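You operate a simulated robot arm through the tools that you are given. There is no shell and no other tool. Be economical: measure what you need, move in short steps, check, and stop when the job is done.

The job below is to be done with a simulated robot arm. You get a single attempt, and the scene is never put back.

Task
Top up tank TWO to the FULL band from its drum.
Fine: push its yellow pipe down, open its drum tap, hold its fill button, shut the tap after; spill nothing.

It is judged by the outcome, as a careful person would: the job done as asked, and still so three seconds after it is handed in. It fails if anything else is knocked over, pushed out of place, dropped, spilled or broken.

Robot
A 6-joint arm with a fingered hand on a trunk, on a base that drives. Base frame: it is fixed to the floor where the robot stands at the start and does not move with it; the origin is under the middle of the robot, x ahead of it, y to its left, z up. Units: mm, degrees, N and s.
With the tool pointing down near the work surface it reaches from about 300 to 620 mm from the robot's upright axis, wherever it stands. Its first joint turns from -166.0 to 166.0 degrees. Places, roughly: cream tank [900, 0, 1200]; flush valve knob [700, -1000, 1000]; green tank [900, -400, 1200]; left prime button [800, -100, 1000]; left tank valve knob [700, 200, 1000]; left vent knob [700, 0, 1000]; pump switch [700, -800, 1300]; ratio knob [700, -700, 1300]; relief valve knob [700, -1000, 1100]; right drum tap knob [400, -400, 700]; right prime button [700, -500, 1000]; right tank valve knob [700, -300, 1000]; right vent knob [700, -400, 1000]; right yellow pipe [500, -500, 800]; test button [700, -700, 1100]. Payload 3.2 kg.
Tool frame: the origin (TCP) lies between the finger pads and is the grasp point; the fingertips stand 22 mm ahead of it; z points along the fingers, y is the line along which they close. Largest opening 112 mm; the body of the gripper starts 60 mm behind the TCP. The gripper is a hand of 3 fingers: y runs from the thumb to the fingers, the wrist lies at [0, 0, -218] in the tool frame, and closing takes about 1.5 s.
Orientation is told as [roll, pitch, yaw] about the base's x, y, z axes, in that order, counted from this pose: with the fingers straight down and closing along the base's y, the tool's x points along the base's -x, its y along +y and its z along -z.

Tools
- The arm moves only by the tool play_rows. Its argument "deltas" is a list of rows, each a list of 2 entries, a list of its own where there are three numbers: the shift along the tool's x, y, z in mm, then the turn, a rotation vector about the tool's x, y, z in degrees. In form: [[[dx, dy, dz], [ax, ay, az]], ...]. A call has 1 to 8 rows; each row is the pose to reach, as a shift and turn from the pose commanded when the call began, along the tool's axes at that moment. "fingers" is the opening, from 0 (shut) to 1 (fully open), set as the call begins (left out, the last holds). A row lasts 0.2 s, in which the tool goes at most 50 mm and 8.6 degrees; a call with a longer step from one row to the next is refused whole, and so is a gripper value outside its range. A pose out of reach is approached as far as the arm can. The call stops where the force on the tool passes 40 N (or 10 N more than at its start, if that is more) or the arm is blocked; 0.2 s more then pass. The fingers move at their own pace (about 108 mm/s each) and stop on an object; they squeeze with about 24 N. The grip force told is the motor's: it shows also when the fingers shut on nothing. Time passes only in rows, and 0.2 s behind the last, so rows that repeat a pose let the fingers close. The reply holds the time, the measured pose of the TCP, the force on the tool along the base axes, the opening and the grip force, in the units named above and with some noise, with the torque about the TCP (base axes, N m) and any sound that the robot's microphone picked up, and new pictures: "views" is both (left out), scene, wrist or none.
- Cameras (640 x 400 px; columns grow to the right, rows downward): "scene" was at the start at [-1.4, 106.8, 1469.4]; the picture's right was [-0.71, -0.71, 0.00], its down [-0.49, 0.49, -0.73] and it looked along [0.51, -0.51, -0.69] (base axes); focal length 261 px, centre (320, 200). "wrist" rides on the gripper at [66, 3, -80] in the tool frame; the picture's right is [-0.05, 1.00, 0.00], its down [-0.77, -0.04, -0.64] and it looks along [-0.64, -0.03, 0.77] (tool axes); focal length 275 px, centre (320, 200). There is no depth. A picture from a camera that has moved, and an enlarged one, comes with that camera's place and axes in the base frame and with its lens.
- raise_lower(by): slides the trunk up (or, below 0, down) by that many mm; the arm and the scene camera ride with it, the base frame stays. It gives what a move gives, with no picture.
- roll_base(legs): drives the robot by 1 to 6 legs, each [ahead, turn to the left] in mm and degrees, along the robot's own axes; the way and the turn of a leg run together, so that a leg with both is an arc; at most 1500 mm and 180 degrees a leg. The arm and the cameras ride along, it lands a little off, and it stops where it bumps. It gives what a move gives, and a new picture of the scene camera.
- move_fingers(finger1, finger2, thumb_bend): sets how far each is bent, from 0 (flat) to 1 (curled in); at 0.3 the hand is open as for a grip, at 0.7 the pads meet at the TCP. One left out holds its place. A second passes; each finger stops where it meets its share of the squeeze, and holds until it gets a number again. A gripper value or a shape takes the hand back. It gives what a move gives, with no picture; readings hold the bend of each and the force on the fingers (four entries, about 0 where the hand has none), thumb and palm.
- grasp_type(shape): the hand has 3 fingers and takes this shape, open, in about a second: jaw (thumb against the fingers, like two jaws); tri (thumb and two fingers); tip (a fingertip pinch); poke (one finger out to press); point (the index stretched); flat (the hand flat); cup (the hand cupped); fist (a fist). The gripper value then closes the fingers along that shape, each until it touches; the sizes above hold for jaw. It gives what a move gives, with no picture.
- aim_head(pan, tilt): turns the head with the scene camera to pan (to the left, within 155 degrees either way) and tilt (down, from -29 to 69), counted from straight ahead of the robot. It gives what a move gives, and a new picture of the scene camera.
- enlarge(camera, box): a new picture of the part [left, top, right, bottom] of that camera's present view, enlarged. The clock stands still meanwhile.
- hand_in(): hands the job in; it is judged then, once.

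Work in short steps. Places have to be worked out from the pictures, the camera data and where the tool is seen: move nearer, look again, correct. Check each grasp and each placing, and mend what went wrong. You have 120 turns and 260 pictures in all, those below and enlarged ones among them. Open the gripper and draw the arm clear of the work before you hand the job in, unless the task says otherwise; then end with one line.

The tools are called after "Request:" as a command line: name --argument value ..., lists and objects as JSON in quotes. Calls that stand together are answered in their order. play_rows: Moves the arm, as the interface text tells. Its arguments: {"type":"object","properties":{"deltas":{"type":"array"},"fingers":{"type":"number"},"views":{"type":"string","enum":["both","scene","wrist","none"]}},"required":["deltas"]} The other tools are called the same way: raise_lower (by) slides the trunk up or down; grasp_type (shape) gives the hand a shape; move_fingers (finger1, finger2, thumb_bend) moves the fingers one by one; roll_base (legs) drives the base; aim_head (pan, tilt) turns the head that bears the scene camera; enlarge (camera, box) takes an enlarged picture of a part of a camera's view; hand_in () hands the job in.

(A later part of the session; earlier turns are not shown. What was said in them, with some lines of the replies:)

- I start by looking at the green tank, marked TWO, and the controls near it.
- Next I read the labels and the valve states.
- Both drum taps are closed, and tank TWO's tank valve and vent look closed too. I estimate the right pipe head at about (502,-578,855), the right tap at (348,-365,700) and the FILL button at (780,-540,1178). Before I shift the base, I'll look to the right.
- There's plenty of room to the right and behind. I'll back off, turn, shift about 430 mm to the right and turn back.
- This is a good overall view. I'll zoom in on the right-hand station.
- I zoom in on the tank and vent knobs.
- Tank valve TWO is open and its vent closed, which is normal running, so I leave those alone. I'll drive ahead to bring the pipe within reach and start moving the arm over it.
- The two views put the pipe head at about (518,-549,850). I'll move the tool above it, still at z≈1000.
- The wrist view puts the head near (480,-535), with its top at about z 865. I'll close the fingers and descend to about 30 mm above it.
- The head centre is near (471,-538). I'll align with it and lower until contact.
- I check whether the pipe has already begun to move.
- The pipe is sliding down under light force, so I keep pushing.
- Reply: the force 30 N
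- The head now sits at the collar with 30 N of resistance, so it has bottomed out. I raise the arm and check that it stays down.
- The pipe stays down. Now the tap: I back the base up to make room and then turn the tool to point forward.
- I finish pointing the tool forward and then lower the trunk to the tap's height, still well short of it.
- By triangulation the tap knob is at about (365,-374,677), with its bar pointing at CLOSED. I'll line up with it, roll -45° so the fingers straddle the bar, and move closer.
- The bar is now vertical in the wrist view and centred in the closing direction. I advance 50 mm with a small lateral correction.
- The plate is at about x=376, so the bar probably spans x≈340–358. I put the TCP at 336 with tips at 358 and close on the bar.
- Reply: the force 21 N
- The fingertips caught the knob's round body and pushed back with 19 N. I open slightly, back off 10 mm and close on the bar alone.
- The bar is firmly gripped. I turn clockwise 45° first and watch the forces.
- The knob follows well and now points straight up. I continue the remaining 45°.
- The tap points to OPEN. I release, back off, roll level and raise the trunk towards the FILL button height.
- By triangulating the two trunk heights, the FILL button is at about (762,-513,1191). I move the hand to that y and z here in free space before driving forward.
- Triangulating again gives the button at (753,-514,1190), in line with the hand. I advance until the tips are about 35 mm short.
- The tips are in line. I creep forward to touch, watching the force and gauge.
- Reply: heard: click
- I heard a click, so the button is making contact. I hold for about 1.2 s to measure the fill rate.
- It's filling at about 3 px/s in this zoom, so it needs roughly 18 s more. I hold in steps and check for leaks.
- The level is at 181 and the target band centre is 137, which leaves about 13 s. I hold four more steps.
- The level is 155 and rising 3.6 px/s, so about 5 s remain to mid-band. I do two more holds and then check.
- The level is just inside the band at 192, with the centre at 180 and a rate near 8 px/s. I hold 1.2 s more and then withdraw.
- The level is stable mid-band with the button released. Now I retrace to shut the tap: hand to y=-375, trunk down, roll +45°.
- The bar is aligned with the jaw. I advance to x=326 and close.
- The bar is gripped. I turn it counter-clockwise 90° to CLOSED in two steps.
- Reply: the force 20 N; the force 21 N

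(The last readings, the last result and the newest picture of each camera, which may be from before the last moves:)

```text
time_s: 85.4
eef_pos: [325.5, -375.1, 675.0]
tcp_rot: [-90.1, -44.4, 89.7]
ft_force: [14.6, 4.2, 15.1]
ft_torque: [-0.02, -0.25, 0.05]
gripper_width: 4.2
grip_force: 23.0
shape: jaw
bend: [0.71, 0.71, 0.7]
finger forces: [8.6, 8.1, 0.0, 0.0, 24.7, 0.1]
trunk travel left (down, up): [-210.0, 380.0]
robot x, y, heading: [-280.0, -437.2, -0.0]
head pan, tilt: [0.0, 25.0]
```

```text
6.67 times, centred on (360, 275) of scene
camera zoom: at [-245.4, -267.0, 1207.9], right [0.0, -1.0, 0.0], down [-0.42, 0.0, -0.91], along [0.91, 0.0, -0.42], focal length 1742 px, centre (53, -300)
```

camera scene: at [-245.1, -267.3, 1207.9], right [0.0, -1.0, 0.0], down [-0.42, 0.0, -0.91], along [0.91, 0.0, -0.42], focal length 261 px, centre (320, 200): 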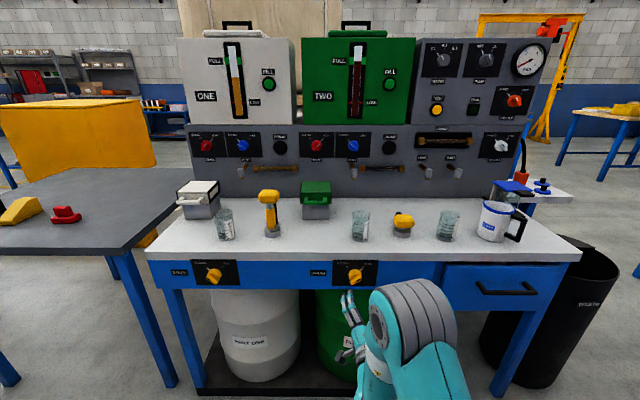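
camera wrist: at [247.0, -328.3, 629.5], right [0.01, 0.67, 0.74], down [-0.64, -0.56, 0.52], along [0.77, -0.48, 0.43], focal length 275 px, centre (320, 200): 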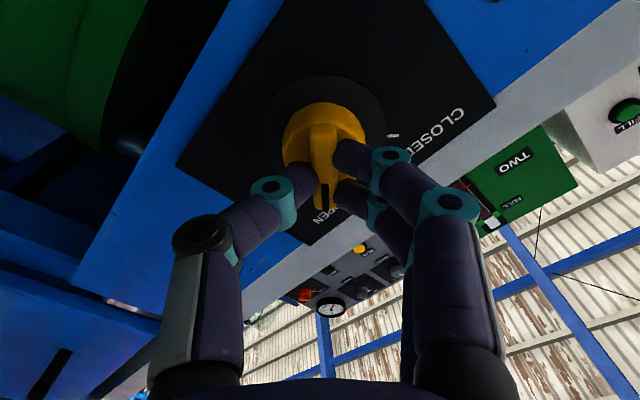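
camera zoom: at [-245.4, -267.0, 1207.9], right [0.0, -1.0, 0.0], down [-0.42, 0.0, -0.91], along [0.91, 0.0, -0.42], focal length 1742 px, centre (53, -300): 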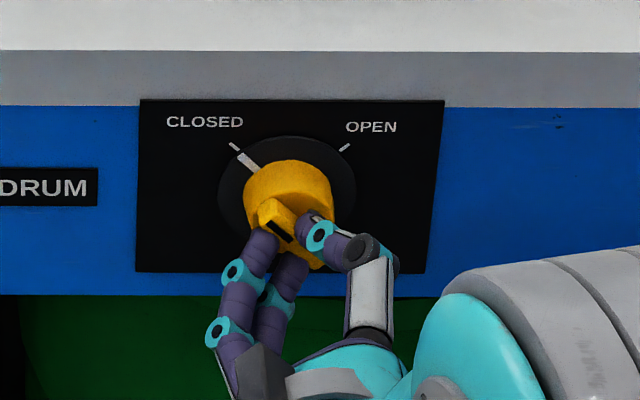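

The mark is at CLOSED. I release, back off and verify everything.

Request:
play_rows --deltas '[[[0, 0, 0], [0, 0, 0]], [[0, 0, 0], [0, 0, 0]], [[0, 0, 0], [0, 0, 0]], [[0, 0, -20], [0, 0, 0]], [[0, 0, -60], [0, 0, 0]], [[0, 0, -100], [0, 0, 0]]]' --fingers 1

Request:
enlarge --camera "scene" --box '[320, 245, 400, 305]'

Request:
enlarge --camera "scene" --box '[300, 30, 440, 140]'

Request:
enlarge --camera "wrist" --box '[240, 20, 400, 180]'

```text
time_s: 86.8
eef_pos: [224.1, -375.2, 676.0]
tcp_rot: [-89.9, -44.5, 89.4]
ft_force: [0.2, 1.0, 0.7]
ft_torque: [0.0, -0.01, 0.02]
gripper_width: 112.0
grip_force: 0.1
shape: jaw
bend: [0.3, 0.3, 0.3]
finger forces: [0.0, 0.0, 0.1, 0.1, 0.1, 0.0]
trunk travel left (down, up): [-210.0, 380.0]
robot x, y, heading: [-281.7, -437.7, -0.3]
head pan, tilt: [0.0, 25.0]
camera scene: at [-244.9, -267.3, 1207.9], right [0.0, -1.0, 0.0], down [-0.42, 0.0, -0.91], along [0.91, 0.0, -0.42], focal length 261 px, centre (320, 200)
camera wrist: at [144.4, -419.8, 627.0], right [0.01, 0.73, -0.68], down [-0.63, 0.53, 0.57], along [0.78, 0.43, 0.47], focal length 275 px, centre (320, 200)
```

scene: 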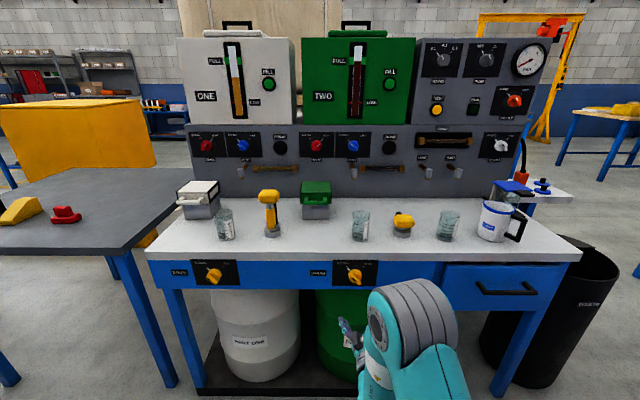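
wrist: 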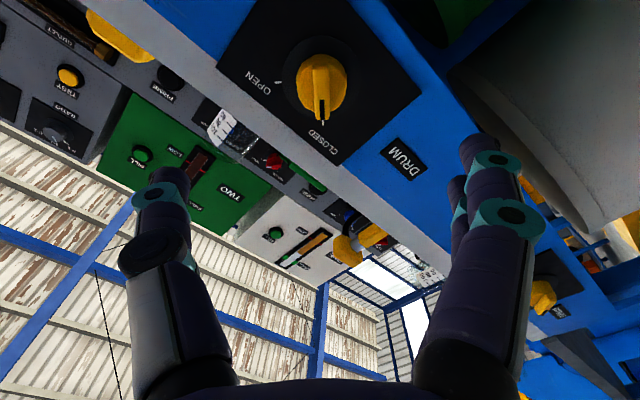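

```text
6.67 times, centred on (360, 275) of scene
camera zoom: at [-244.9, -267.3, 1207.9], right [0.0, -1.0, 0.0], down [-0.42, 0.0, -0.91], along [0.91, 0.0, -0.42], focal length 1742 px, centre (53, -300)
```

zoom: 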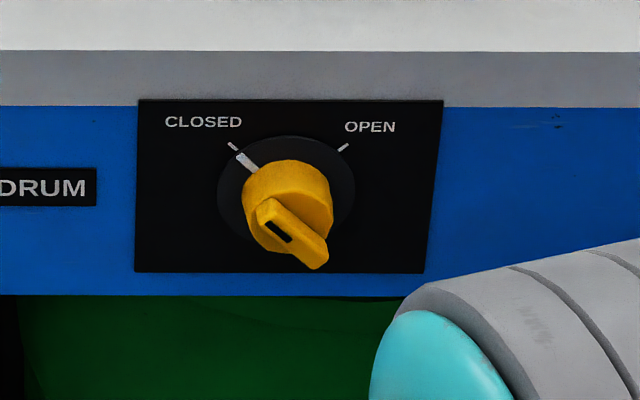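

```text
3.64 times, centred on (370, 85) of scene
camera zoom: at [-244.9, -267.3, 1207.9], right [0.0, -1.0, 0.0], down [-0.42, 0.0, -0.91], along [0.91, 0.0, -0.42], focal length 950 px, centre (138, 618)
```

zoom: 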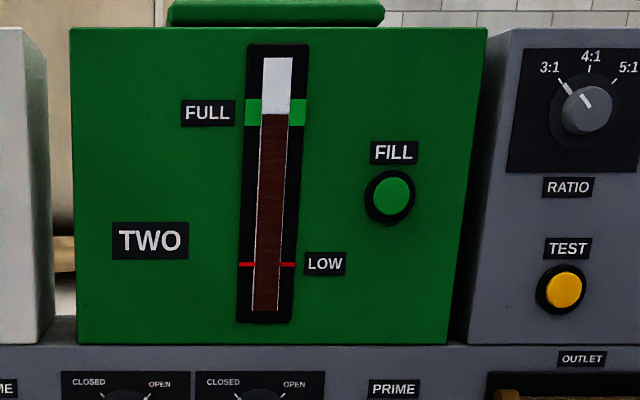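

```text
2.50 times, centred on (320, 100) of wrist
camera zoom: at [144.4, -419.8, 627.0], right [0.01, 0.73, -0.68], down [-0.63, 0.53, 0.57], along [0.78, 0.43, 0.47], focal length 688 px, centre (320, 450)
```

zoom: 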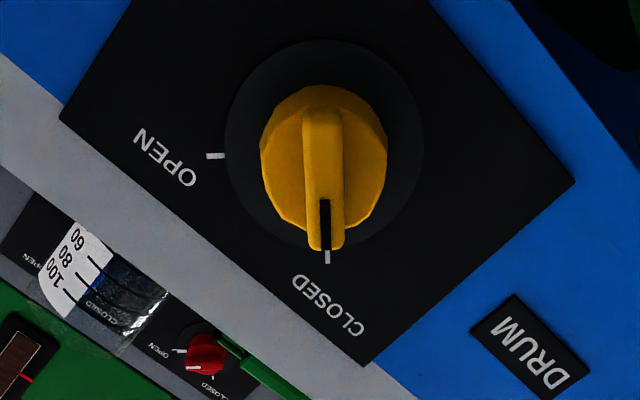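

The tap is shut on its CLOSED tick, the level is in the FULL band, the pipe is down, and I see no spill. The gripper is open and the arm is clear, so I hand in.

Request:
hand_in

```text
The job is handed in.
```

Tank TWO is topped up to the middle of the FULL band: its yellow pipe is down, its drum tap is shut again, and I saw no spill.
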